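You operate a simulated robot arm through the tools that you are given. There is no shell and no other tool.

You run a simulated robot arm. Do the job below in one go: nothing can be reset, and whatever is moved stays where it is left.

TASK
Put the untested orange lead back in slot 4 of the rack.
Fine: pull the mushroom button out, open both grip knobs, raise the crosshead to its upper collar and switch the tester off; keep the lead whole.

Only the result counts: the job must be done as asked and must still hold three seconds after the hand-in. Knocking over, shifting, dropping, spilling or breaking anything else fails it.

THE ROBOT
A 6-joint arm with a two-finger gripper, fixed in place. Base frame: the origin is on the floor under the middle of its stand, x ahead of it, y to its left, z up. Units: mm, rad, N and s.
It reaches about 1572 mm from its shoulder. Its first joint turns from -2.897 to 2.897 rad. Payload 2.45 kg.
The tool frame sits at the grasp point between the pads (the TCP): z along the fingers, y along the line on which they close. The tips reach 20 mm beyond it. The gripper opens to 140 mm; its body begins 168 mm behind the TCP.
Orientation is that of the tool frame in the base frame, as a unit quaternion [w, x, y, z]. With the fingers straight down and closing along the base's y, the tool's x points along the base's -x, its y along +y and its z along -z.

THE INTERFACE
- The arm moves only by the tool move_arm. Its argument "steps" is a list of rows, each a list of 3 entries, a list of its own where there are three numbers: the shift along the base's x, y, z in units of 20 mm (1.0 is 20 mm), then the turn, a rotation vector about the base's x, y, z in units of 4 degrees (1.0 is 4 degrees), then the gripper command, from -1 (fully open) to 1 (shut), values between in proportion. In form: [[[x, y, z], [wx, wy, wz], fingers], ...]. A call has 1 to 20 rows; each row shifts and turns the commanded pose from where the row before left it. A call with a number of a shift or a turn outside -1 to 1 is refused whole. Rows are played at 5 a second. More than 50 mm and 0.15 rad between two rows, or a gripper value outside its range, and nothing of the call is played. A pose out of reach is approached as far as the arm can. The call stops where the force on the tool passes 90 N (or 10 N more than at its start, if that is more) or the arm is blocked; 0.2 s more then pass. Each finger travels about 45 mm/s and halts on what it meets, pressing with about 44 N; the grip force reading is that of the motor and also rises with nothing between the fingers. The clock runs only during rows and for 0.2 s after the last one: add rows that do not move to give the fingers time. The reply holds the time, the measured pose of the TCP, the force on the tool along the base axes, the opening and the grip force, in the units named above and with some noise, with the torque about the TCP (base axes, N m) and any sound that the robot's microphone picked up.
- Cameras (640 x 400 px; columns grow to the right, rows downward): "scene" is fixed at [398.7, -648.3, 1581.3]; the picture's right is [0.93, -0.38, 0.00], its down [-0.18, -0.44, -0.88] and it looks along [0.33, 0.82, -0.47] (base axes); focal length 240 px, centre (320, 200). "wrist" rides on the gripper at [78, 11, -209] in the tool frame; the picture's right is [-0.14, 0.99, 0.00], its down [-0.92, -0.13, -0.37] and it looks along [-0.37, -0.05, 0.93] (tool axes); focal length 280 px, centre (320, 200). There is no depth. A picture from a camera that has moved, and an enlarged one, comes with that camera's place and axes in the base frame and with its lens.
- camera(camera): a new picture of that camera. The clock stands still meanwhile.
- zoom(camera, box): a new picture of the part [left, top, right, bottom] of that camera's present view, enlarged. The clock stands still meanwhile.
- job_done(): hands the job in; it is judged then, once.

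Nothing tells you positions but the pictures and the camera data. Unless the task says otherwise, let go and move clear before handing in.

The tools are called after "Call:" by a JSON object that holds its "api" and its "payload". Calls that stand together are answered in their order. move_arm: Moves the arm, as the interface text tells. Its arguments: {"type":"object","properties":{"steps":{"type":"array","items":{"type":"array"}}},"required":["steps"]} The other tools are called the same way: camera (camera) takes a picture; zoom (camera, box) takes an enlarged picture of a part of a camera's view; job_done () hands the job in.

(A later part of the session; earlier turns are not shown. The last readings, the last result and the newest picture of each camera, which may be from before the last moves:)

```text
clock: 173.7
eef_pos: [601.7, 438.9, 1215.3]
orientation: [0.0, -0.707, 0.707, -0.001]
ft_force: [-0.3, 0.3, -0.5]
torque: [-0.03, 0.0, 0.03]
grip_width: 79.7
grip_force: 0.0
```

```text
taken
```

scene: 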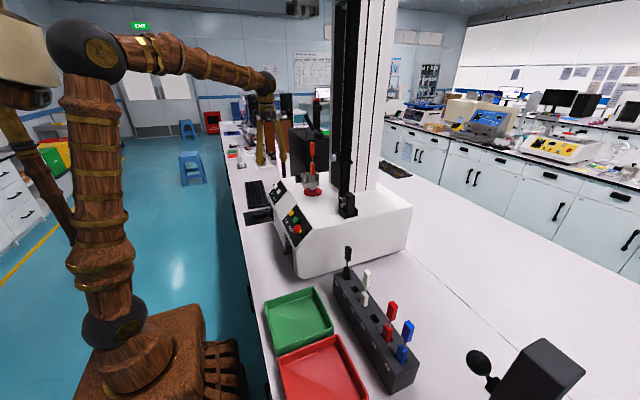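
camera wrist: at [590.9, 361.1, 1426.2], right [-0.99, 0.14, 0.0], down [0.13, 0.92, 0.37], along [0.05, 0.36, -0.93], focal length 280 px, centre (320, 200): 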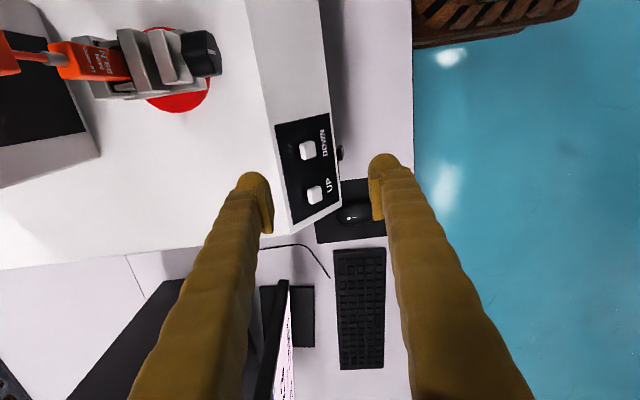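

From here I can see the grip, jaws and lead from above. I'll zoom to pin down the lead's position.

Call:
{"api": "zoom", "payload": {"camera": "wrist", "box": [0, 10, 240, 130]}}

Call:
{"api": "zoom", "payload": {"camera": "scene", "box": [285, 130, 345, 200]}}

```text
2.67 times, centred on (120, 70) of wrist
camera zoom: at [590.9, 361.1, 1426.2], right [-0.99, 0.14, 0.0], down [0.13, 0.92, 0.37], along [0.05, 0.36, -0.93], focal length 748 px, centre (853, 547)
```

zoom: 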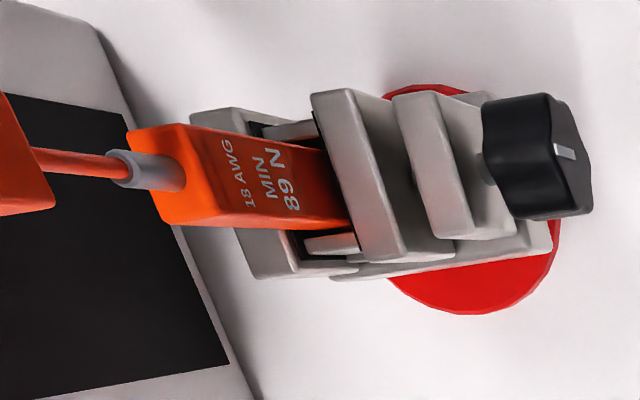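

```text
5.71 times, centred on (315, 165) of scene
camera zoom: at [398.7, -648.3, 1581.3], right [0.93, -0.38, 0.0], down [-0.18, -0.44, -0.88], along [0.33, 0.82, -0.47], focal length 1373 px, centre (349, 400)
```

zoom: 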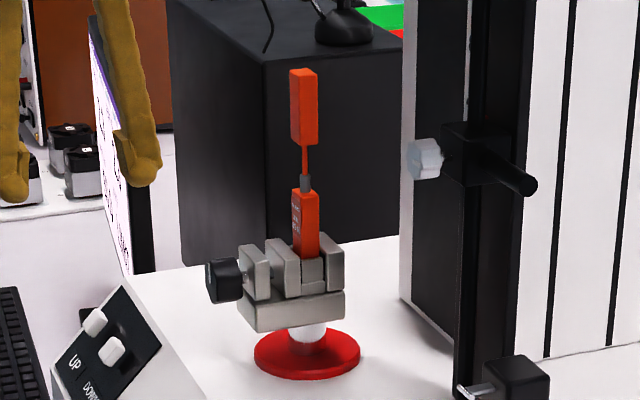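

The lead stands at about (755, 319), with the lower plug's top at z≈1217 and the jaw tops at about 1179. I'll advance to x=755 at y≈439, then check alignment before sliding onto it.

Call:
{"api": "move_arm", "payload": {"steps": [[[0.95, 0, 0], [0, 0, 0], -0.14], [[0.95, 0, 0], [0, 0, 0], -0.14], [[0.95, 0, 0], [0, 0, 0], -0.14], [[0.95, 0, 0], [0, 0, 0], -0.14], [[0.95, 0, 0], [0, 0, 0], -0.14], [[0.95, 0, 0], [0, 0, 0], -0.14], [[0.95, 0, 0], [0, 0, 0], -0.14], [[0.95, 0, 0], [0, 0, 0], -0.14]]}}

Call:
{"api": "camera", "payload": {"camera": "wrist"}}

Call:
{"api": "zoom", "payload": {"camera": "scene", "box": [260, 90, 380, 210]}}

```text
clock: 175.5
eef_pos: [756.3, 441.0, 1213.4]
orientation: [0.0, -0.707, 0.708, -0.002]
ft_force: [0.5, -0.4, 0.2]
torque: [0.02, -0.02, -0.01]
grip_width: 79.4
grip_force: 0.0
```

```text
taken
camera wrist: at [743.5, 362.1, 1425.6], right [-0.99, 0.14, 0.0], down [0.13, 0.92, 0.37], along [0.05, 0.36, -0.93], focal length 280 px, centre (320, 200)
```

wrist: 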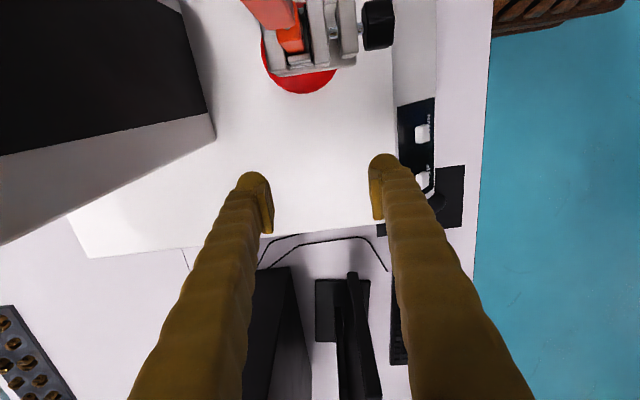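

```text
3.33 times, centred on (320, 150) of scene
camera zoom: at [398.7, -648.3, 1581.3], right [0.93, -0.38, 0.0], down [-0.18, -0.44, -0.88], along [0.33, 0.82, -0.47], focal length 801 px, centre (320, 367)
```

zoom: 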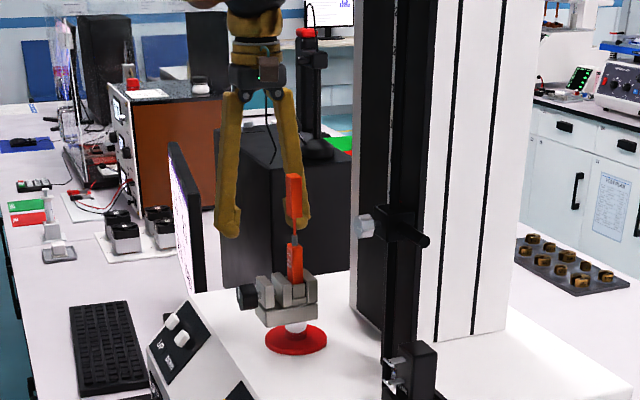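

Call:
{"api": "zoom", "payload": {"camera": "wrist", "box": [230, 0, 410, 110]}}

```text
3.56 times, centred on (320, 55) of wrist
camera zoom: at [743.5, 362.1, 1425.6], right [-0.99, 0.14, 0.0], down [0.13, 0.92, 0.37], along [0.05, 0.36, -0.93], focal length 997 px, centre (320, 716)
```

zoom: 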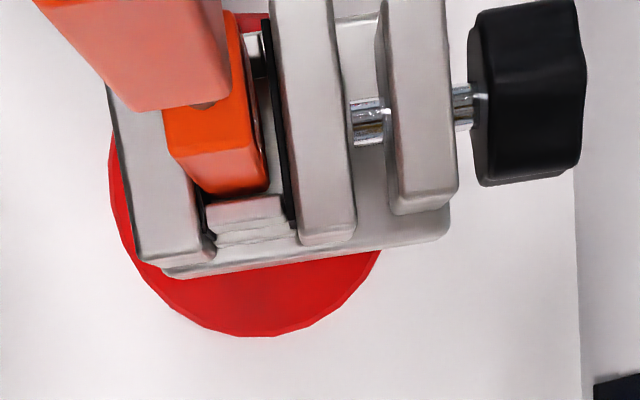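

The released lead is vertical at x≈757.5 and centred between the fingers. I'll slide in −y onto it at z≈1213.

Call:
{"api": "move_arm", "payload": {"steps": [[[0.03, -0.9, 0], [0, 0, 0], -0.14], [[0.03, -0.9, 0], [0, 0, 0], -0.14], [[0, -0.9, 0], [0, 0, 0], -0.14], [[0, -0.9, 0], [0, 0, 0], -0.14], [[0, -0.9, 0], [0, 0, 0], -0.14]]}}

Call:
{"api": "camera", "payload": {"camera": "wrist"}}

Call:
{"api": "zoom", "payload": {"camera": "scene", "box": [280, 110, 360, 200]}}

```text
clock: 176.7
eef_pos: [753.9, 350.1, 1216.1]
orientation: [-0.001, -0.707, 0.708, -0.001]
ft_force: [0.3, -0.1, 0.7]
torque: [0.02, -0.04, 0.03]
grip_width: 80.0
grip_force: 0.1
```

```text
taken
camera wrist: at [742.5, 272.7, 1426.9], right [-0.99, 0.14, 0.0], down [0.13, 0.92, 0.37], along [0.05, 0.36, -0.93], focal length 280 px, centre (320, 200)
```

wrist: 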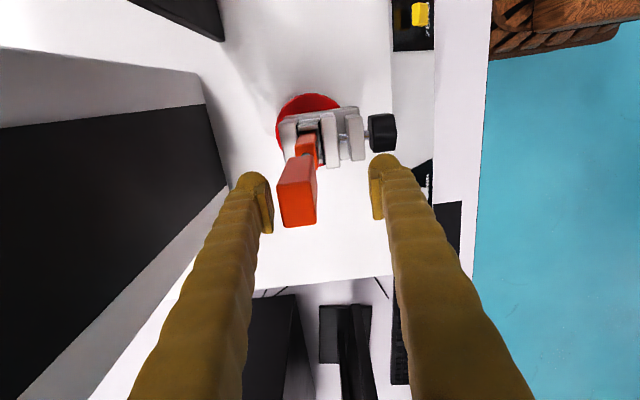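

```text
4.44 times, centred on (320, 155) of scene
camera zoom: at [398.7, -648.3, 1581.3], right [0.93, -0.38, 0.0], down [-0.18, -0.44, -0.88], along [0.33, 0.82, -0.47], focal length 1068 px, centre (320, 400)
```

zoom: 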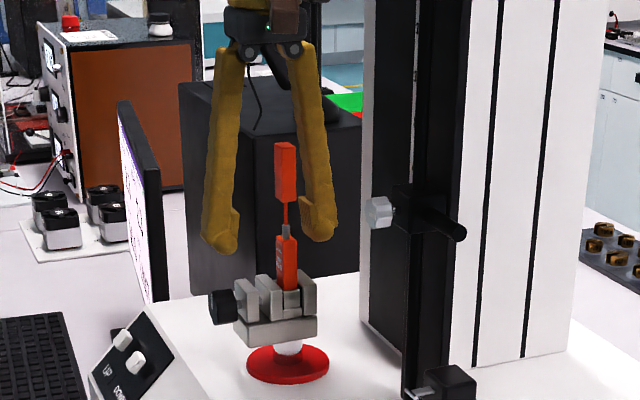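

Call:
{"api": "move_arm", "payload": {"steps": [[[0.08, -0.8, 0], [0, 0, 0], -0.14], [[0.08, -0.75, 0], [0, 0, 0], -0.14], [[0, 0, -0.35], [0, 0, 0], -0.14], [[0, 0, 0], [0, 0, 0], -0.14]]}}

Call:
{"api": "camera", "payload": {"camera": "wrist"}}

Call:
{"api": "zoom", "payload": {"camera": "wrist", "box": [230, 120, 410, 250]}}

Call:
{"api": "zoom", "payload": {"camera": "scene", "box": [285, 120, 345, 190]}}

```text
clock: 177.7
eef_pos: [759.0, 320.0, 1209.8]
orientation: [0.0, 0.707, -0.707, 0.002]
ft_force: [-0.2, 0.1, 0.5]
torque: [0.01, -0.02, 0.02]
grip_width: 79.7
grip_force: 0.0
```

```text
taken
camera wrist: at [746.8, 242.4, 1419.4], right [-0.99, 0.14, 0.0], down [0.13, 0.92, 0.37], along [0.05, 0.36, -0.93], focal length 280 px, centre (320, 200)
```

wrist: 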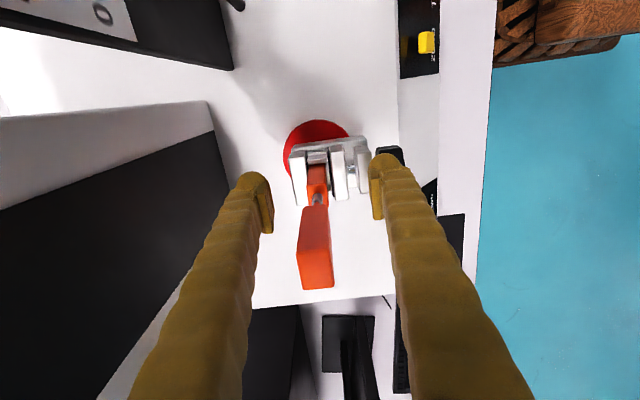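

```text
3.08 times, centred on (320, 185) of wrist
camera zoom: at [746.8, 242.4, 1419.4], right [-0.99, 0.14, 0.0], down [0.13, 0.92, 0.37], along [0.05, 0.36, -0.93], focal length 863 px, centre (320, 246)
```

zoom: 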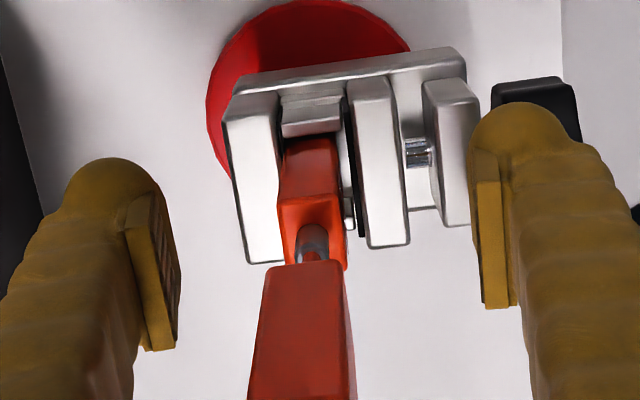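

```text
5.71 times, centred on (315, 155) of scene
camera zoom: at [398.7, -648.3, 1581.3], right [0.93, -0.38, 0.0], down [-0.18, -0.44, -0.88], along [0.33, 0.82, -0.47], focal length 1373 px, centre (349, 457)
```

zoom: 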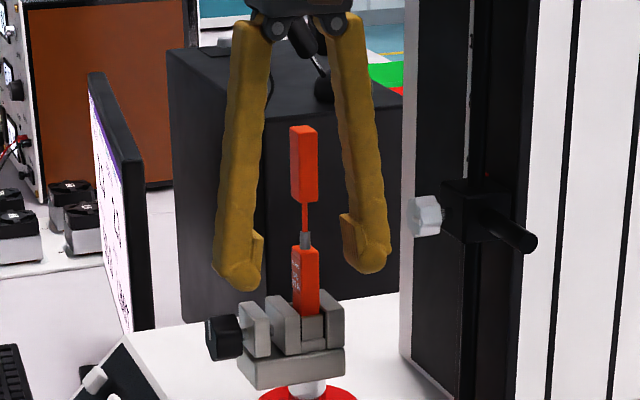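

The fingers straddle the lower plug with the tips above the jaws. I'll close to 24 mm first and check centring.

Call:
{"api": "move_arm", "payload": {"steps": [[[0, 0, 0], [0, 0, 0], 0.3], [[0, 0, 0], [0, 0, 0], 0.66], [[0, 0, 0], [0, 0, 0], 0.66], [[0, 0, 0], [0, 0, 0], 0.66], [[0, 0, 0], [0, 0, 0], 0.66]]}}

Call:
{"api": "zoom", "payload": {"camera": "wrist", "box": [230, 120, 410, 250]}}

Call:
{"api": "zoom", "payload": {"camera": "scene", "box": [285, 120, 345, 190]}}

```text
clock: 178.9
eef_pos: [757.7, 321.1, 1208.6]
orientation: [-0.001, -0.707, 0.707, -0.002]
ft_force: [0.4, -0.2, 0.0]
torque: [0.02, 0.02, -0.01]
grip_width: 23.6
grip_force: 0.1
```

```text
3.08 times, centred on (320, 185) of wrist
camera zoom: at [746.8, 242.5, 1419.5], right [-0.99, 0.14, 0.0], down [0.13, 0.92, 0.37], along [0.05, 0.36, -0.93], focal length 863 px, centre (320, 246)
```

zoom: 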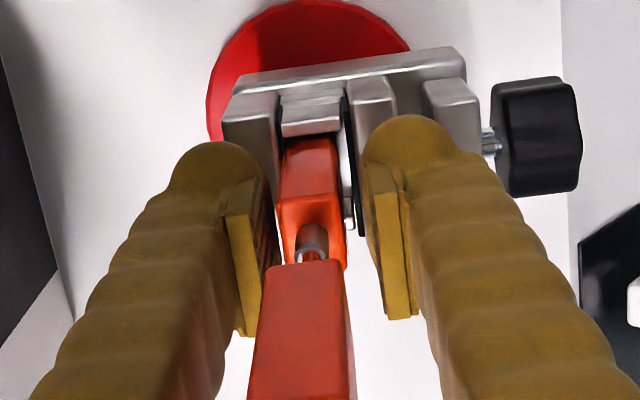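

```text
5.71 times, centred on (315, 155) of scene
camera zoom: at [398.7, -648.3, 1581.3], right [0.93, -0.38, 0.0], down [-0.18, -0.44, -0.88], along [0.33, 0.82, -0.47], focal length 1373 px, centre (349, 457)
```

zoom: 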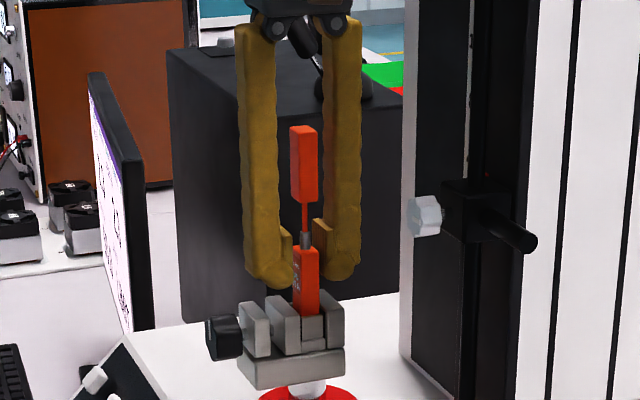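

Centred to within about 1.5 mm. I'll shift +1 mm in x and close.

Call:
{"api": "move_arm", "payload": {"steps": [[[0.06, 0, 0], [0, 0, 0], 0.7], [[0, 0, 0], [0, 0, 0], 0.8], [[0, 0, 0], [0, 0, 0], 0.9], [[0, 0, 0], [0, 0, 0], 1], [[0, 0, 0], [0, 0, 0], 1]]}}

Call:
{"api": "zoom", "payload": {"camera": "wrist", "box": [230, 120, 410, 250]}}

Call:
{"api": "zoom", "payload": {"camera": "scene", "box": [285, 120, 345, 190]}}

```text
clock: 180.1
eef_pos: [759.3, 320.7, 1209.2]
orientation: [0.0, 0.708, -0.707, 0.001]
ft_force: [0.2, -1.1, -0.7]
torque: [-0.03, 0.0, 0.0]
grip_width: 14.3
grip_force: 40.7
```

```text
3.08 times, centred on (320, 185) of wrist
camera zoom: at [747.8, 242.4, 1419.2], right [-0.99, 0.14, 0.0], down [0.13, 0.92, 0.37], along [0.05, 0.36, -0.93], focal length 863 px, centre (320, 246)
```

zoom: 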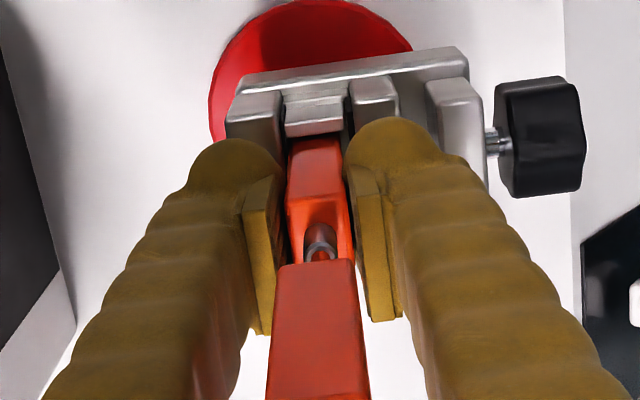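

```text
5.71 times, centred on (315, 155) of scene
camera zoom: at [398.7, -648.3, 1581.3], right [0.93, -0.38, 0.0], down [-0.18, -0.44, -0.88], along [0.33, 0.82, -0.47], focal length 1373 px, centre (349, 457)
```

zoom: 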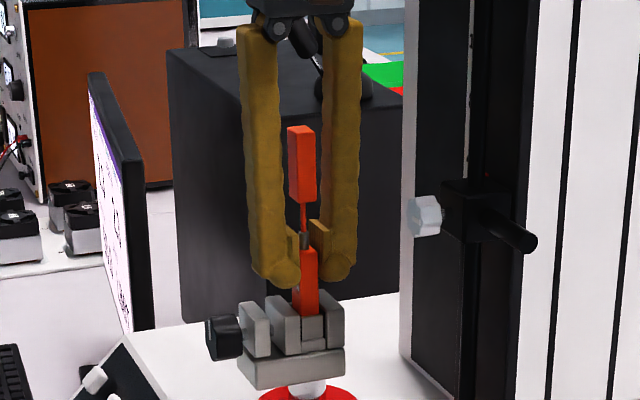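

Gripped at 14.3 mm. I'll lift straight up gently, watching the force.

Call:
{"api": "move_arm", "payload": {"steps": [[[0, 0, 0.2], [0, 0, 0], 1], [[0, 0, 0.3], [0, 0, 0], 1], [[0, 0, 0.4], [0, 0, 0], 1]]}}

Call:
{"api": "zoom", "payload": {"camera": "scene", "box": [285, 110, 345, 190]}}

```text
clock: 180.9
eef_pos: [760.3, 321.0, 1227.1]
orientation: [0.0, -0.707, 0.707, -0.001]
ft_force: [-0.2, -0.1, -0.6]
torque: [-0.01, -0.02, -0.02]
grip_width: 14.3
grip_force: 40.6
```

```text
5.00 times, centred on (315, 150) of scene
camera zoom: at [398.7, -648.3, 1581.3], right [0.93, -0.38, 0.0], down [-0.18, -0.44, -0.88], along [0.33, 0.82, -0.47], focal length 1201 px, centre (345, 450)
```

zoom: 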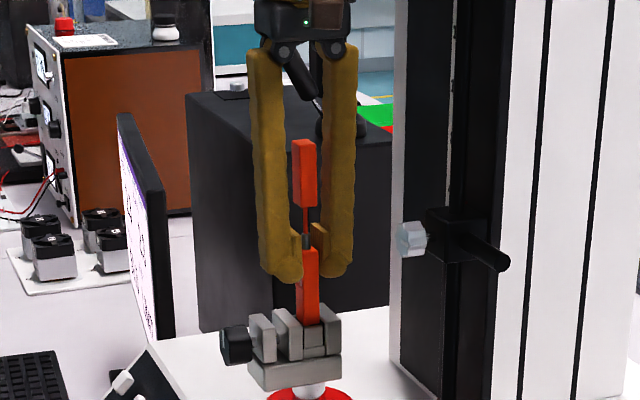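

The lead is rising freely with no load. I'll continue up until its bottom clears the jaws.

Call:
{"api": "move_arm", "payload": {"steps": [[[0, 0, 0.6], [0, 0, 0], 1], [[0, 0, 0.8], [0, 0, 0], 1], [[0, 0, 0.8], [0, 0, 0], 1], [[0, 0, 0.8], [0, 0, 0], 1], [[0, 0, 0.6], [0, 0, 0], 1]]}}

Call:
{"api": "zoom", "payload": {"camera": "scene", "box": [285, 90, 355, 190]}}

Call:
{"api": "camera", "payload": {"camera": "wrist"}}

```text
clock: 182.1
eef_pos: [759.3, 318.3, 1299.0]
orientation: [0.0, -0.707, 0.707, -0.002]
ft_force: [0.1, 0.9, -1.7]
torque: [-0.02, 0.01, -0.04]
grip_width: 14.3
grip_force: 40.8
```

```text
4.00 times, centred on (320, 140) of scene
camera zoom: at [398.7, -648.3, 1581.3], right [0.93, -0.38, 0.0], down [-0.18, -0.44, -0.88], along [0.33, 0.82, -0.47], focal length 961 px, centre (320, 440)
```

zoom: 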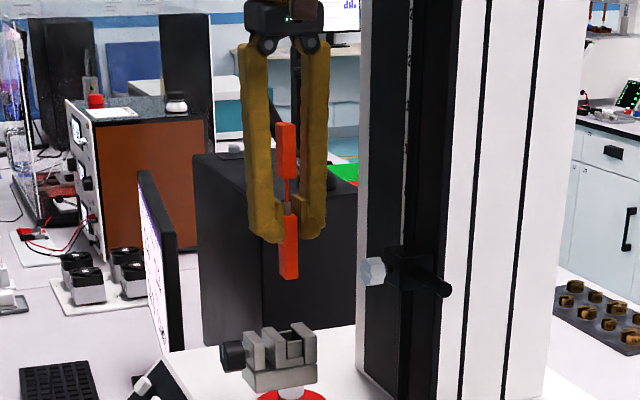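

```text
taken
camera wrist: at [747.0, 241.0, 1509.7], right [-0.99, 0.14, 0.0], down [0.13, 0.92, 0.37], along [0.05, 0.36, -0.93], focal length 280 px, centre (320, 200)
```

wrist: 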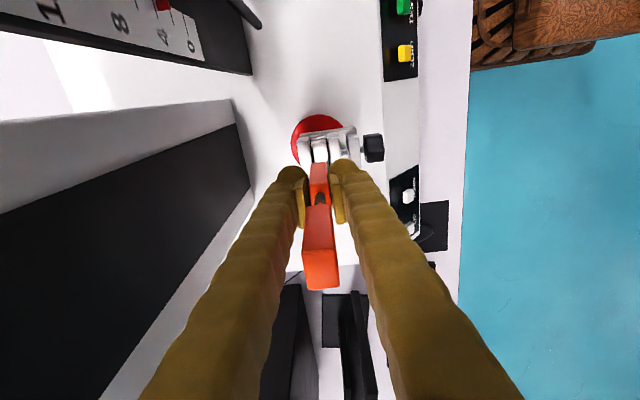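

The whole lead is lifted cleanly and its bottom is about 61 mm below the TCP. I'll back out in −x, then carry it across to the rack.

Call:
{"api": "move_arm", "payload": {"steps": [[[-0.6, 0, 0.1], [0, 0, 0], 1], [[-0.9, 0, 0.1], [0, 0, 0], 1], [[-0.9, 0, 0.1], [0, 0, 0], 1], [[-0.9, 0, 0], [0, 0, 0], 1], [[-0.9, 0, 0], [0, 0, 0], 1], [[-0.9, 0, 0], [0, 0, 0], 1], [[-0.9, 0, 0], [0, 0, 0], 1], [[-0.9, 0, 0], [0, 0, 0], 1], [[-0.6, 0, 0], [0, 0, 0], 1]]}}

Call:
{"api": "move_arm", "payload": {"steps": [[[0, -0.5, 0], [0, 0, 0], 1], [[0, -0.9, 0], [0, 0, 0], 1], [[0, -0.9, 0], [0, 0, 0], 1], [[0, -0.9, 0], [0, 0, 0], 1], [[0, -0.9, 0], [0, 0, 0], 1], [[0, -0.9, 0], [0, 0, 0], 1], [[0, -0.9, 0], [0, 0, 0], 1], [[0, -0.9, 0], [0, 0, 0], 1], [[0, -0.9, 0], [0, 0, 0], 1], [[0, -0.9, 0], [0, 0, 0], 1], [[0, -0.9, 0], [0, 0, 0], 1], [[0, -0.9, 0], [0, 0, 0], 1], [[0, -0.9, 0], [0, 0, 0], 1], [[0, -0.9, 0], [0, 0, 0], 1], [[0, -0.9, 0], [0, 0, 0], 1], [[0, -0.9, 0], [0, 0, 0], 1], [[0, -0.9, 0], [0, 0, 0], 1], [[0, -0.9, 0], [0, 0, 0], 1], [[0, -0.9, 0], [0, 0, 0], 1], [[0, -0.5, 0], [0, 0, 0], 1]]}}

Call:
{"api": "camera", "payload": {"camera": "scene"}}

Call:
{"api": "camera", "payload": {"camera": "wrist"}}

```text
clock: 184.1
eef_pos: [609.3, 321.0, 1305.0]
orientation: [0.001, -0.707, 0.707, -0.002]
ft_force: [0.2, -0.5, -0.7]
torque: [0.02, -0.01, -0.03]
grip_width: 14.1
grip_force: 41.5
```

```text
clock: 188.3
eef_pos: [611.3, -24.2, 1303.8]
orientation: [0.0, -0.707, 0.707, -0.002]
ft_force: [-0.5, 1.3, -0.6]
torque: [0.03, 0.04, 0.03]
grip_width: 14.3
grip_force: 41.0
```

```text
taken
```

scene: 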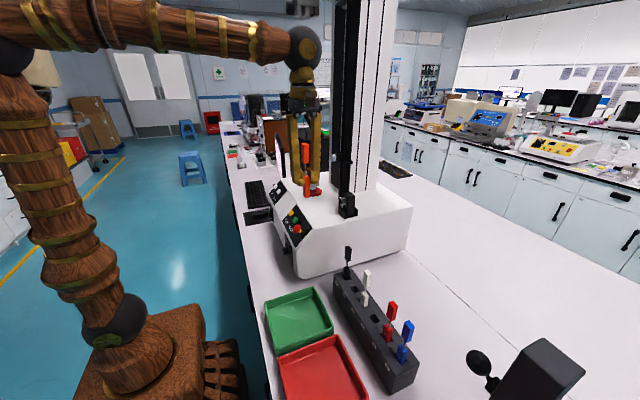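

```text
taken
camera wrist: at [599.4, -101.7, 1514.2], right [-0.99, 0.14, 0.0], down [0.13, 0.92, 0.37], along [0.05, 0.36, -0.93], focal length 280 px, centre (320, 200)
```

wrist: 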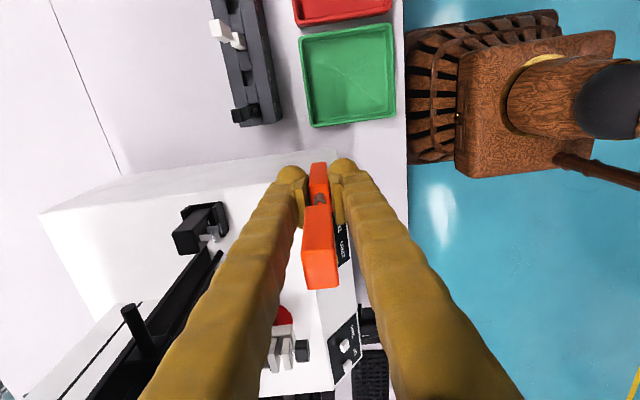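

The lead is held steadily. I'll continue to y≈−269, staying back at x≈611 and high.

Call:
{"api": "move_arm", "payload": {"steps": [[[0, -0.6, 0], [0, 0, 0], 1], [[0, -0.95, 0], [0, 0, 0], 1], [[0, -0.95, 0], [0, 0, 0], 1], [[0, -0.95, 0], [0, 0, 0], 1], [[0, -0.95, 0], [0, 0, 0], 1], [[0, -0.95, 0], [0, 0, 0], 1], [[0, -0.95, 0], [0, 0, 0], 1], [[0, -0.95, 0], [0, 0, 0], 1], [[0, -0.95, 0], [0, 0, 0], 1], [[0, -0.95, 0], [0, 0, 0], 1], [[0, -0.95, 0], [0, 0, 0], 1], [[0, -0.95, 0], [0, 0, 0], 1], [[0, -0.95, 0], [0, 0, 0], 1], [[0, -0.25, 0], [0, 0, 0], 1]]}}

Call:
{"api": "camera", "payload": {"camera": "scene"}}

Call:
{"api": "camera", "payload": {"camera": "wrist"}}

```text
clock: 191.3
eef_pos: [611.0, -269.1, 1303.6]
orientation: [0.0, 0.707, -0.707, 0.001]
ft_force: [0.7, -0.4, -1.6]
torque: [0.0, 0.03, 0.01]
grip_width: 14.1
grip_force: 40.5
```

```text
taken
```

scene: 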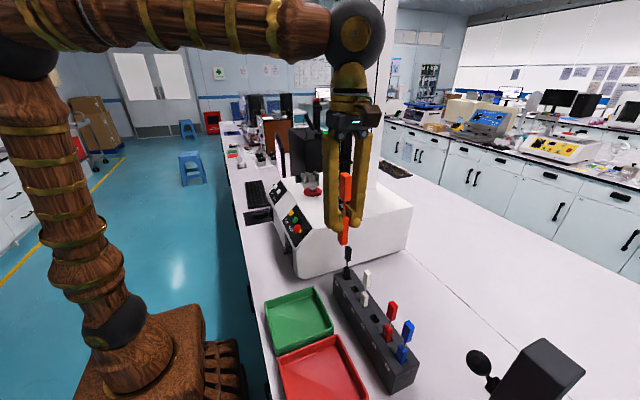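

```text
taken
camera wrist: at [598.5, -346.7, 1514.8], right [-0.99, 0.14, 0.0], down [0.13, 0.92, 0.37], along [0.05, 0.36, -0.93], focal length 280 px, centre (320, 200)
```

wrist: 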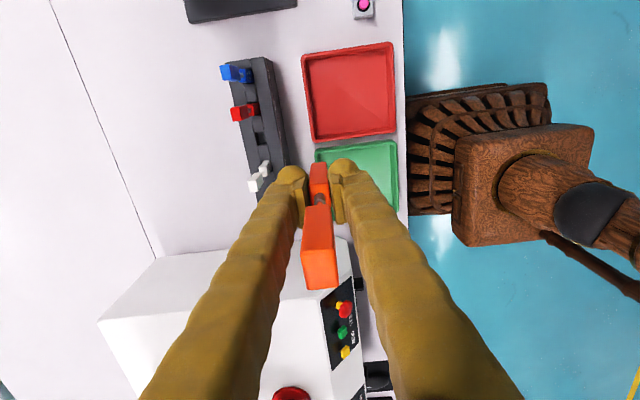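

Call:
{"api": "zoom", "payload": {"camera": "wrist", "box": [210, 50, 310, 200]}}

Call:
{"api": "zoom", "payload": {"camera": "scene", "box": [330, 250, 430, 390]}}

Call:
{"api": "zoom", "payload": {"camera": "scene", "box": [345, 280, 415, 350]}}

```text
2.67 times, centred on (260, 125) of wrist
camera zoom: at [598.5, -346.7, 1514.8], right [-0.99, 0.14, 0.0], down [0.13, 0.92, 0.37], along [0.05, 0.36, -0.93], focal length 748 px, centre (480, 400)
```

zoom: 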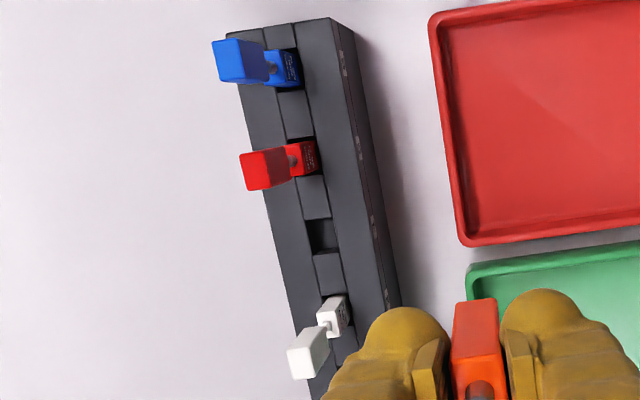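

```text
2.86 times, centred on (380, 320) of scene
camera zoom: at [398.7, -648.3, 1581.3], right [0.93, -0.38, 0.0], down [-0.18, -0.44, -0.88], along [0.33, 0.82, -0.47], focal length 686 px, centre (149, -143)
```

zoom: 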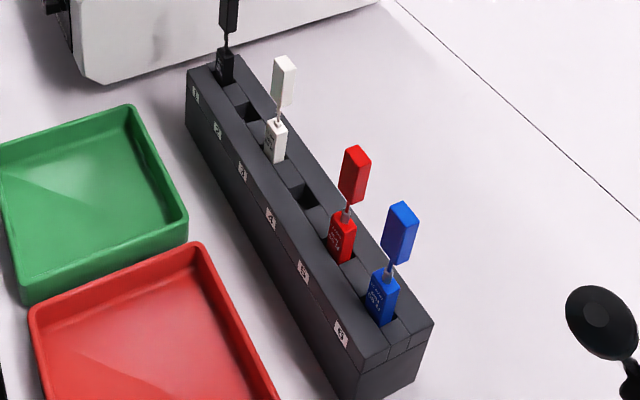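

```text
5.71 times, centred on (380, 315) of scene
camera zoom: at [398.7, -648.3, 1581.3], right [0.93, -0.38, 0.0], down [-0.18, -0.44, -0.88], along [0.33, 0.82, -0.47], focal length 1373 px, centre (-23, -457)
```

zoom: 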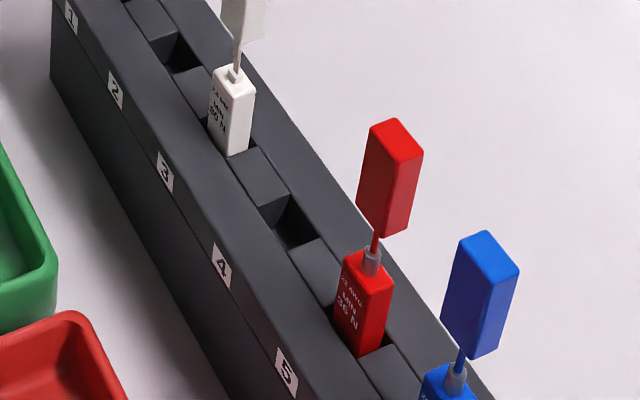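

Slot 4's centre is at (734.6, −269.5), with the rack top z≈914 and the rack aligned with y. The plug hangs vertically, centred on the TCP. I'll move over slot 4 while still high.

Call:
{"api": "move_arm", "payload": {"steps": [[[0.6, 0, 0], [0, 0, 0], 1], [[0.9, 0, 0], [0, 0, 0], 1], [[0.9, 0, 0], [0, 0, 0], 1], [[0.9, 0, 0], [0, 0, 0], 1], [[0.9, 0, 0], [0, 0, 0], 1], [[0.9, 0, 0], [0, 0, 0], 1], [[0.7, 0, 0], [0, 0, 0], 1], [[0.4, 0, 0], [0, 0, 0], 1]]}}

Call:
{"api": "move_arm", "payload": {"steps": [[[0, 0, -0.5], [0, 0, 0], 1], [[0, 0, -0.9], [0, 0, 0], 1], [[0, 0, -0.9], [0, 0, 0], 1], [[0, 0, -0.9], [0, 0, 0], 1], [[0, 0, -0.9], [0, 0, 0], 1], [[0, 0, -0.9], [0, 0, 0], 1], [[0, 0, -0.5], [0, 0, 0], 1]]}}

Call:
{"api": "camera", "payload": {"camera": "wrist"}}

Call:
{"api": "zoom", "payload": {"camera": "scene", "box": [310, 220, 430, 380]}}

```text
clock: 193.1
eef_pos: [734.2, -269.3, 1304.3]
orientation: [-0.001, -0.707, 0.707, -0.002]
ft_force: [0.4, 0.7, -0.6]
torque: [-0.02, 0.0, 0.0]
grip_width: 14.4
grip_force: 40.2
```

```text
clock: 194.7
eef_pos: [732.0, -269.8, 1194.0]
orientation: [0.0, -0.706, 0.708, -0.001]
ft_force: [0.4, 0.1, -1.1]
torque: [0.01, -0.04, -0.02]
grip_width: 14.2
grip_force: 40.4
```

```text
taken
camera wrist: at [721.4, -347.4, 1405.1], right [-0.99, 0.14, 0.0], down [0.13, 0.92, 0.37], along [0.05, 0.36, -0.93], focal length 280 px, centre (320, 200)
```

wrist: 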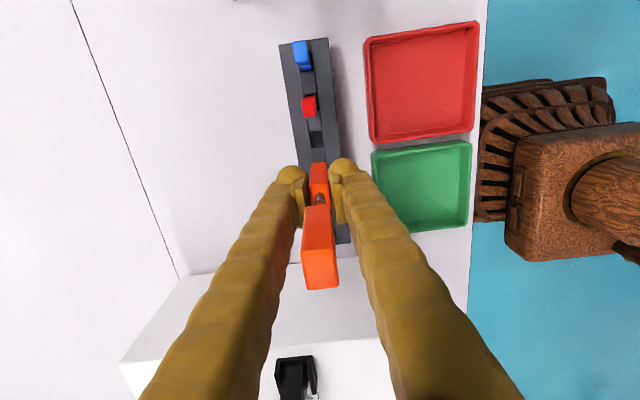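

```text
2.50 times, centred on (370, 300) of scene
camera zoom: at [398.7, -648.3, 1581.3], right [0.93, -0.38, 0.0], down [-0.18, -0.44, -0.88], along [0.33, 0.82, -0.47], focal length 600 px, centre (195, -50)
```

zoom: 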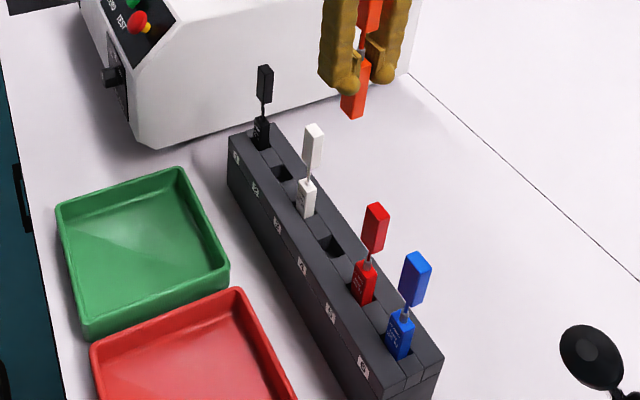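

Call:
{"api": "zoom", "payload": {"camera": "wrist", "box": [260, 80, 380, 220]}}

```text
2.86 times, centred on (320, 150) of wrist
camera zoom: at [721.4, -347.4, 1405.1], right [-0.99, 0.14, 0.0], down [0.13, 0.92, 0.37], along [0.05, 0.36, -0.93], focal length 801 px, centre (320, 343)
```

zoom: 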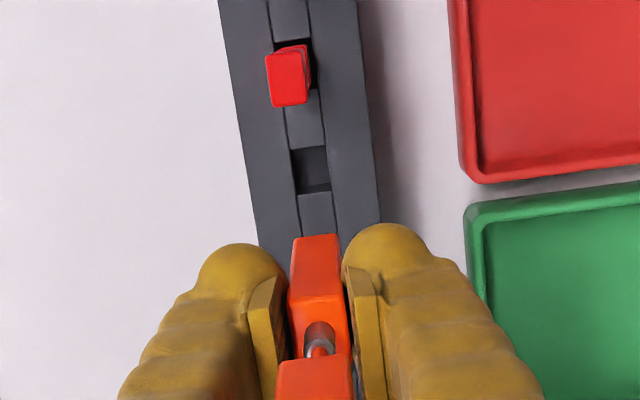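

The wrist view suggests the slot is a few mm further in +x than the plug. I'll descend to about 25 mm above the rack and re-measure.

Call:
{"api": "move_arm", "payload": {"steps": [[[0.05, 0, -0.6], [0, 0, 0], 1], [[0.05, 0, -0.9], [0, 0, 0], 1], [[0, 0, -0.9], [0, 0, 0], 1], [[0, 0, -0.9], [0, 0, 0], 1], [[0, 0, -0.9], [0, 0, 0], 1], [[0, 0, -0.9], [0, 0, 0], 1], [[0, 0, -0.9], [0, 0, 0], 1], [[0, 0, -0.9], [0, 0, 0], 1], [[0, 0, -0.9], [0, 0, 0], 1], [[0, 0, -0.9], [0, 0, 0], 1], [[0, 0, -0.6], [0, 0, 0], 1], [[0, 0, 0], [0, 0, 0], 1]]}}

Call:
{"api": "camera", "payload": {"camera": "wrist"}}

Call:
{"api": "zoom", "payload": {"camera": "wrist", "box": [260, 80, 380, 220]}}

Call:
{"api": "zoom", "payload": {"camera": "scene", "box": [345, 265, 415, 345]}}

```text
clock: 197.3
eef_pos: [736.1, -269.8, 1009.2]
orientation: [0.0, 0.707, -0.707, 0.001]
ft_force: [0.2, -0.2, -1.3]
torque: [0.02, -0.02, -0.01]
grip_width: 14.1
grip_force: 40.2
```

```text
taken
camera wrist: at [723.8, -347.7, 1219.6], right [-0.99, 0.14, 0.0], down [0.13, 0.92, 0.37], along [0.05, 0.36, -0.93], focal length 280 px, centre (320, 200)
```

wrist: 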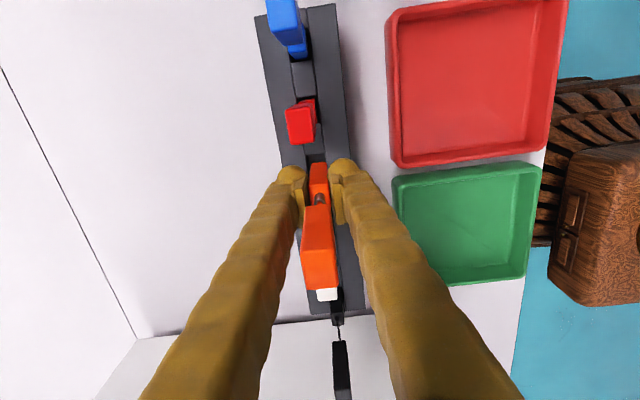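

```text
2.86 times, centred on (320, 150) of wrist
camera zoom: at [723.8, -347.7, 1219.6], right [-0.99, 0.14, 0.0], down [0.13, 0.92, 0.37], along [0.05, 0.36, -0.93], focal length 801 px, centre (320, 343)
```

zoom: 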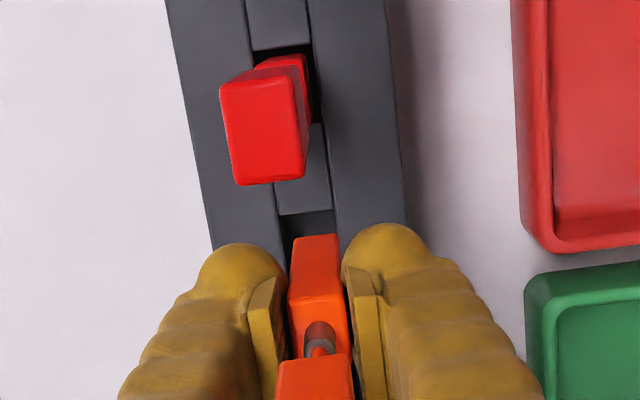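

```text
5.00 times, centred on (380, 305) of scene
camera zoom: at [398.7, -648.3, 1581.3], right [0.93, -0.38, 0.0], down [-0.18, -0.44, -0.88], along [0.33, 0.82, -0.47], focal length 1201 px, centre (20, -325)
```

zoom: 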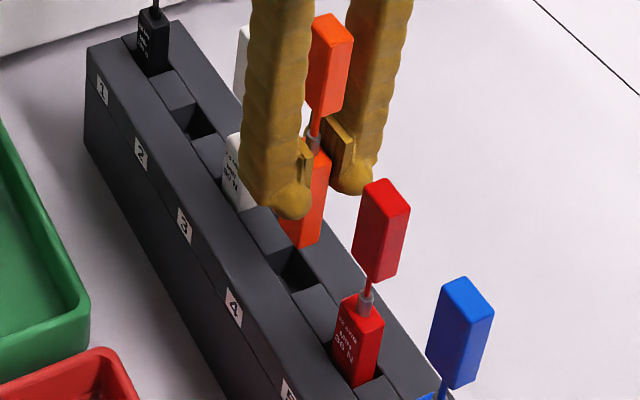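

Wrist and scene measurements differ by a few mm, so I'll zoom tighter on both to refine before inserting.

Call:
{"api": "zoom", "payload": {"camera": "scene", "box": [360, 300, 400, 335]}}

Call:
{"api": "zoom", "payload": {"camera": "wrist", "box": [295, 130, 345, 195]}}

```text
11.43 times, centred on (380, 318) of scene
camera zoom: at [398.7, -648.3, 1581.3], right [0.93, -0.38, 0.0], down [-0.18, -0.44, -0.88], along [0.33, 0.82, -0.47], focal length 2745 px, centre (-366, -1143)
```

zoom: 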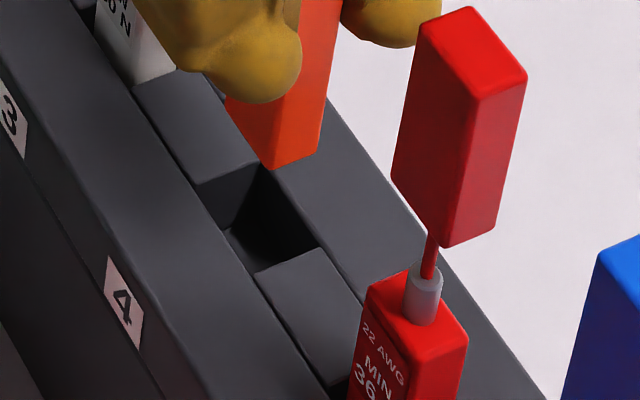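

```text
6.15 times, centred on (320, 162) of wrist
camera zoom: at [723.8, -347.7, 1219.6], right [-0.99, 0.14, 0.0], down [0.13, 0.92, 0.37], along [0.05, 0.36, -0.93], focal length 1726 px, centre (320, 431)
```

zoom: 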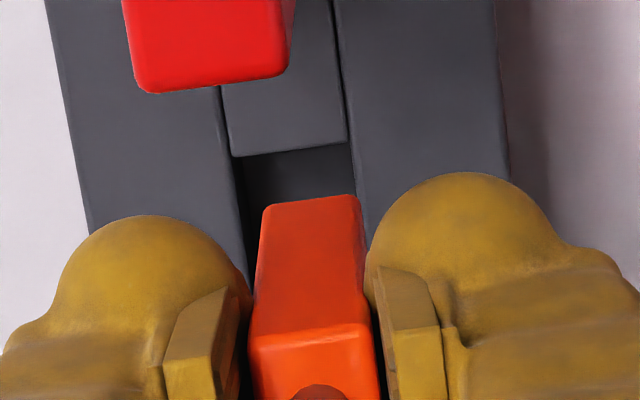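

Both views agree once the plug bottom is taken at z≈954: the plug needs about +3 mm in x and +2 mm in y. I'll correct, descend to just above the rack top, and verify.

Call:
{"api": "move_arm", "payload": {"steps": [[[0.16, 0.09, 0], [0, 0, 0], 1], [[0, 0, -0.5], [0, 0, 0], 1], [[0, 0, -0.6], [0, 0, 0], 1], [[0, 0, -0.5], [0, 0, 0], 1], [[0, 0, 0], [0, 0, 0], 1]]}}

Call:
{"api": "zoom", "payload": {"camera": "wrist", "box": [295, 130, 345, 195]}}

Call:
{"api": "zoom", "payload": {"camera": "scene", "box": [360, 300, 400, 335]}}

```text
clock: 198.5
eef_pos: [739.8, -267.1, 976.8]
orientation: [0.0, 0.708, -0.707, 0.001]
ft_force: [0.0, 0.5, -1.4]
torque: [-0.03, 0.01, -0.01]
grip_width: 14.2
grip_force: 40.4
```

```text
6.15 times, centred on (320, 162) of wrist
camera zoom: at [728.0, -344.6, 1187.4], right [-0.99, 0.14, 0.0], down [0.13, 0.92, 0.37], along [0.05, 0.36, -0.93], focal length 1726 px, centre (320, 431)
```

zoom: 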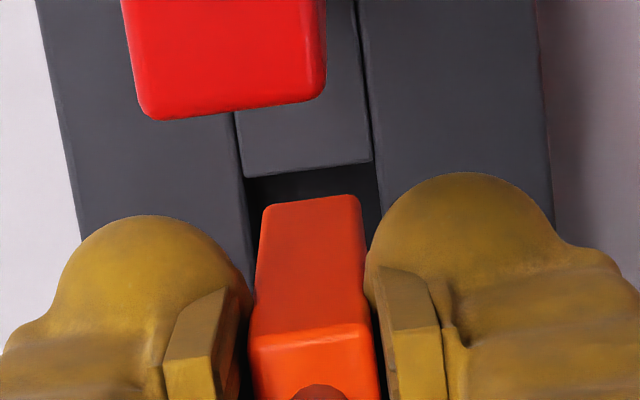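

```text
11.43 times, centred on (380, 318) of scene
camera zoom: at [398.7, -648.3, 1581.3], right [0.93, -0.38, 0.0], down [-0.18, -0.44, -0.88], along [0.33, 0.82, -0.47], focal length 2745 px, centre (-366, -1143)
```

zoom: 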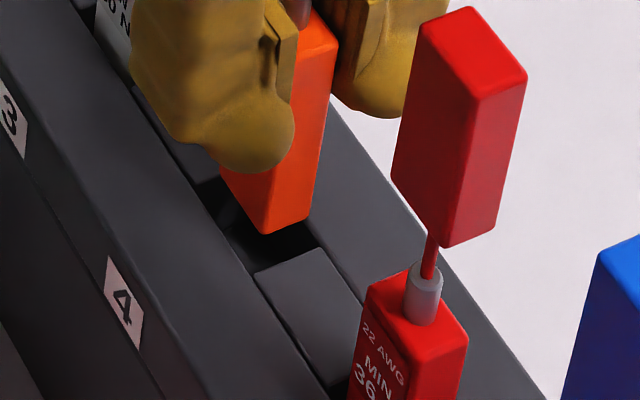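

The plug is centred over slot 4 to within about 1 mm. I'll make a tiny −y nudge and lower into the slot slowly, watching forces.

Call:
{"api": "move_arm", "payload": {"steps": [[[-0.02, -0.04, -0.15], [0, 0, 0], 1], [[0, 0, -0.2], [0, 0, 0], 1], [[0, 0, -0.2], [0, 0, 0], 1], [[0, 0, 0], [0, 0, 0], 1]]}}

Call:
{"api": "zoom", "payload": {"camera": "scene", "box": [350, 285, 410, 335]}}

Call:
{"api": "zoom", "payload": {"camera": "wrist", "box": [285, 120, 355, 215]}}

```text
clock: 199.5
eef_pos: [738.7, -267.1, 966.3]
orientation: [0.0, 0.707, -0.707, 0.001]
ft_force: [0.0, 0.9, -1.4]
torque: [0.06, 0.04, 0.02]
grip_width: 14.3
grip_force: 40.4
```

```text
8.00 times, centred on (380, 310) of scene
camera zoom: at [398.7, -648.3, 1581.3], right [0.93, -0.38, 0.0], down [-0.18, -0.44, -0.88], along [0.33, 0.82, -0.47], focal length 1922 px, centre (-160, -680)
```

zoom: 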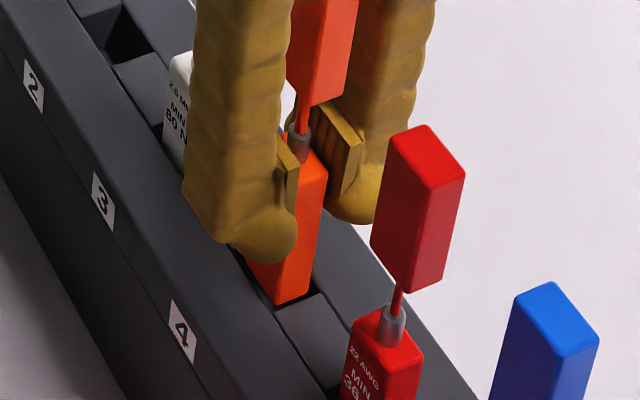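

```text
4.21 times, centred on (320, 168) of wrist
camera zoom: at [726.7, -345.7, 1177.0], right [-0.99, 0.14, 0.0], down [0.13, 0.92, 0.37], along [0.05, 0.36, -0.93], focal length 1181 px, centre (320, 337)
```

zoom: 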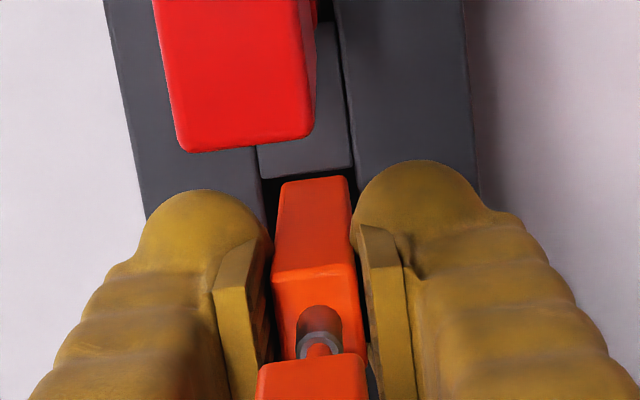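

Call:
{"api": "move_arm", "payload": {"steps": [[[0.04, 0, -0.15], [0, 0, 0], 1], [[0, 0, -0.2], [0, 0, 0], 1], [[0, 0, -0.1], [0, 0, 0], 1], [[0, 0, 0], [0, 0, 0], 1]]}}

Call:
{"api": "zoom", "payload": {"camera": "scene", "box": [350, 285, 410, 335]}}

Call:
{"api": "zoom", "payload": {"camera": "wrist", "box": [285, 120, 355, 215]}}

```text
clock: 200.5
eef_pos: [739.0, -267.3, 956.8]
orientation: [0.0, 0.707, -0.707, 0.002]
ft_force: [0.2, -0.7, -0.4]
torque: [0.04, 0.01, 0.01]
grip_width: 14.3
grip_force: 40.6
```

```text
8.00 times, centred on (380, 310) of scene
camera zoom: at [398.7, -648.3, 1581.3], right [0.93, -0.38, 0.0], down [-0.18, -0.44, -0.88], along [0.33, 0.82, -0.47], focal length 1922 px, centre (-160, -680)
```

zoom: 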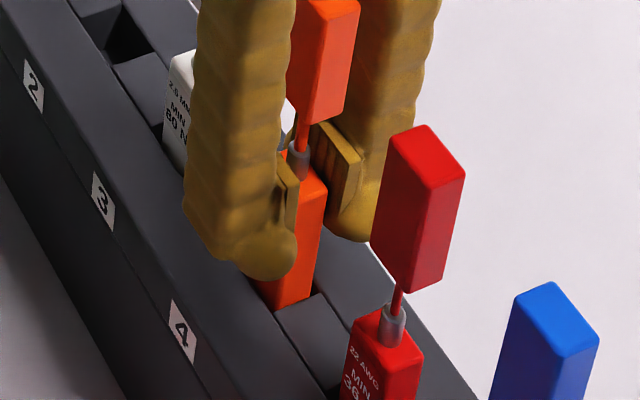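

```text
4.21 times, centred on (320, 168) of wrist
camera zoom: at [727.5, -346.3, 1167.8], right [-0.99, 0.14, 0.0], down [0.13, 0.92, 0.37], along [0.05, 0.36, -0.93], focal length 1181 px, centre (320, 337)
```

zoom: 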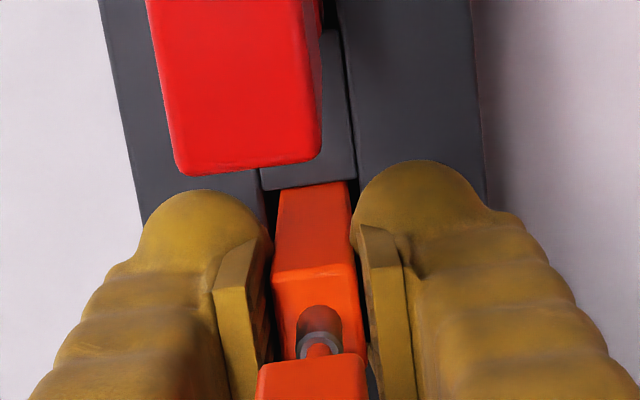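

The plug is inside the slot with no contact forces. I'll continue down in small steps until it seats.

Call:
{"api": "move_arm", "payload": {"steps": [[[0, 0, -0.1], [0, 0, 0], 1], [[0, 0, -0.1], [0, 0, 0], 1], [[0, 0, 0], [0, 0, 0], 1]]}}

Call:
{"api": "move_arm", "payload": {"steps": [[[0, 0, -0.1], [0, 0, 0], 1], [[0, 0, 0], [0, 0, 0], 1]]}}

Call:
{"api": "zoom", "payload": {"camera": "scene", "box": [350, 285, 410, 335]}}

```text
clock: 201.3
eef_pos: [738.8, -268.4, 953.5]
orientation: [0.0, -0.707, 0.707, -0.002]
ft_force: [-0.6, 0.5, -0.4]
torque: [-0.06, -0.02, 0.0]
grip_width: 14.4
grip_force: 40.9
```

```text
clock: 201.9
eef_pos: [738.7, -267.7, 951.8]
orientation: [-0.001, 0.707, -0.707, 0.001]
ft_force: [-0.1, 0.7, -1.0]
torque: [0.01, 0.05, -0.02]
grip_width: 14.2
grip_force: 41.0
```

```text
8.00 times, centred on (380, 310) of scene
camera zoom: at [398.7, -648.3, 1581.3], right [0.93, -0.38, 0.0], down [-0.18, -0.44, -0.88], along [0.33, 0.82, -0.47], focal length 1922 px, centre (-160, -680)
```

zoom: 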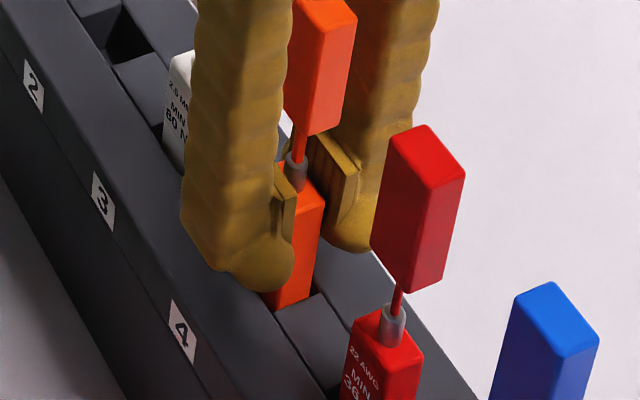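

It seems about 5 mm higher than its neighbours still. Continuing down in 2 mm steps.

Call:
{"api": "move_arm", "payload": {"steps": [[[0, 0, -0.1], [0, 0, 0], 1], [[0, 0, 0], [0, 0, 0], 1]]}}

Call:
{"api": "move_arm", "payload": {"steps": [[[0, 0, -0.1], [0, 0, 0], 1], [[0, 0, 0], [0, 0, 0], 1]]}}

Call:
{"api": "move_arm", "payload": {"steps": [[[0, 0, -0.08], [0, 0, 0], 1], [[0, 0, 0], [0, 0, 0], 1]]}}

Call:
{"api": "zoom", "payload": {"camera": "scene", "box": [350, 285, 410, 335]}}

```text
clock: 202.5
eef_pos: [739.8, -267.4, 950.2]
orientation: [0.001, -0.707, 0.708, -0.002]
ft_force: [0.3, -0.2, 0.2]
torque: [0.0, 0.0, -0.05]
grip_width: 14.2
grip_force: 40.7
```

```text
clock: 203.1
eef_pos: [739.7, -267.7, 948.4]
orientation: [0.0, -0.707, 0.707, -0.002]
ft_force: [-0.7, -0.9, -1.3]
torque: [-0.02, -0.01, -0.02]
grip_width: 14.2
grip_force: 40.6
```

```text
clock: 203.7
eef_pos: [739.9, -269.2, 946.2]
orientation: [0.0, -0.707, 0.708, -0.001]
ft_force: [-0.6, 0.0, 0.4]
torque: [-0.01, -0.04, 0.02]
grip_width: 14.3
grip_force: 40.6
```

```text
8.00 times, centred on (380, 310) of scene
camera zoom: at [398.7, -648.3, 1581.3], right [0.93, -0.38, 0.0], down [-0.18, -0.44, -0.88], along [0.33, 0.82, -0.47], focal length 1922 px, centre (-160, -680)
```

zoom: 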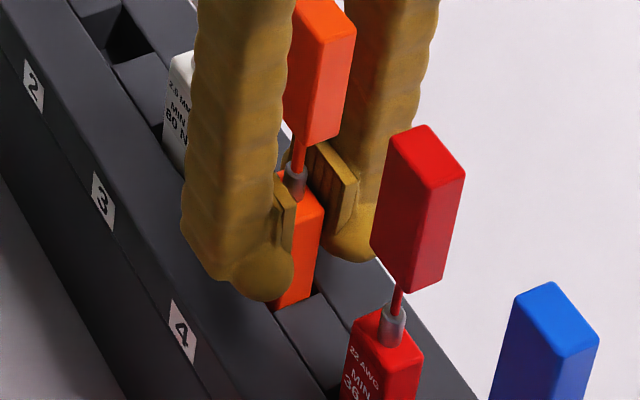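

Call:
{"api": "move_arm", "payload": {"steps": [[[0, 0, -0.06], [0, 0, 0], 1], [[0, 0, 0], [0, 0, 0], 1]]}}

Call:
{"api": "move_arm", "payload": {"steps": [[[0, 0, -0.06], [0, 0, 0], 1], [[0, 0, 0], [0, 0, 0], 1]]}}

Call:
{"api": "zoom", "payload": {"camera": "scene", "box": [345, 265, 415, 340]}}

Call:
{"api": "zoom", "payload": {"camera": "wrist", "box": [270, 100, 370, 240]}}

```text
clock: 204.3
eef_pos: [739.1, -269.0, 943.6]
orientation: [0.0, 0.707, -0.707, 0.001]
ft_force: [-0.6, 0.7, -0.1]
torque: [0.04, -0.02, -0.02]
grip_width: 14.4
grip_force: 40.1
```

```text
clock: 204.9
eef_pos: [740.1, -268.2, 942.8]
orientation: [0.0, -0.707, 0.707, -0.002]
ft_force: [-0.2, 3.0, 0.7]
torque: [0.19, 0.01, 0.0]
grip_width: 14.0
grip_force: 40.4
```

```text
5.33 times, centred on (380, 302) of scene
camera zoom: at [398.7, -648.3, 1581.3], right [0.93, -0.38, 0.0], down [-0.18, -0.44, -0.88], along [0.33, 0.82, -0.47], focal length 1281 px, centre (0, -347)
```

zoom: 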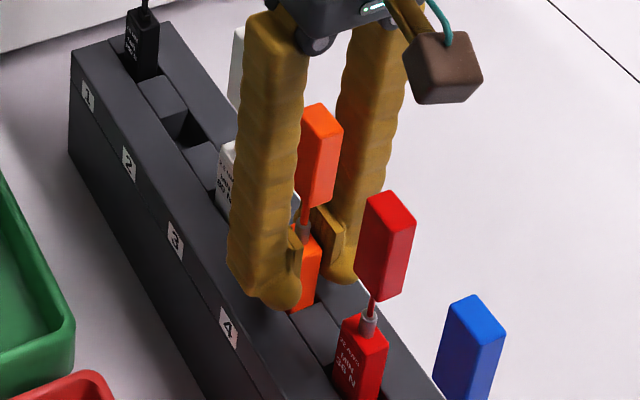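

```text
2.86 times, centred on (320, 170) of wrist
camera zoom: at [727.1, -346.6, 1154.1], right [-0.99, 0.14, 0.0], down [0.13, 0.92, 0.37], along [0.05, 0.36, -0.93], focal length 801 px, centre (320, 286)
```

zoom: 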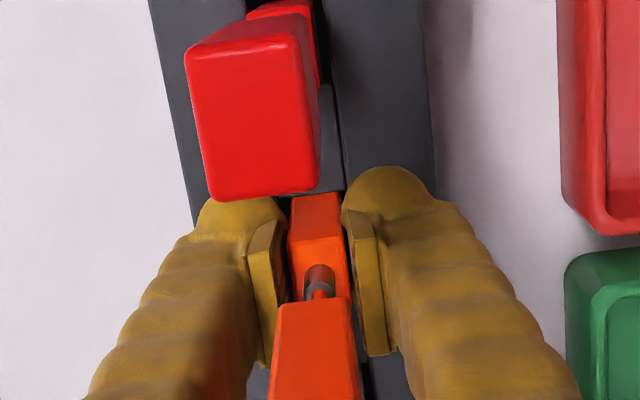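

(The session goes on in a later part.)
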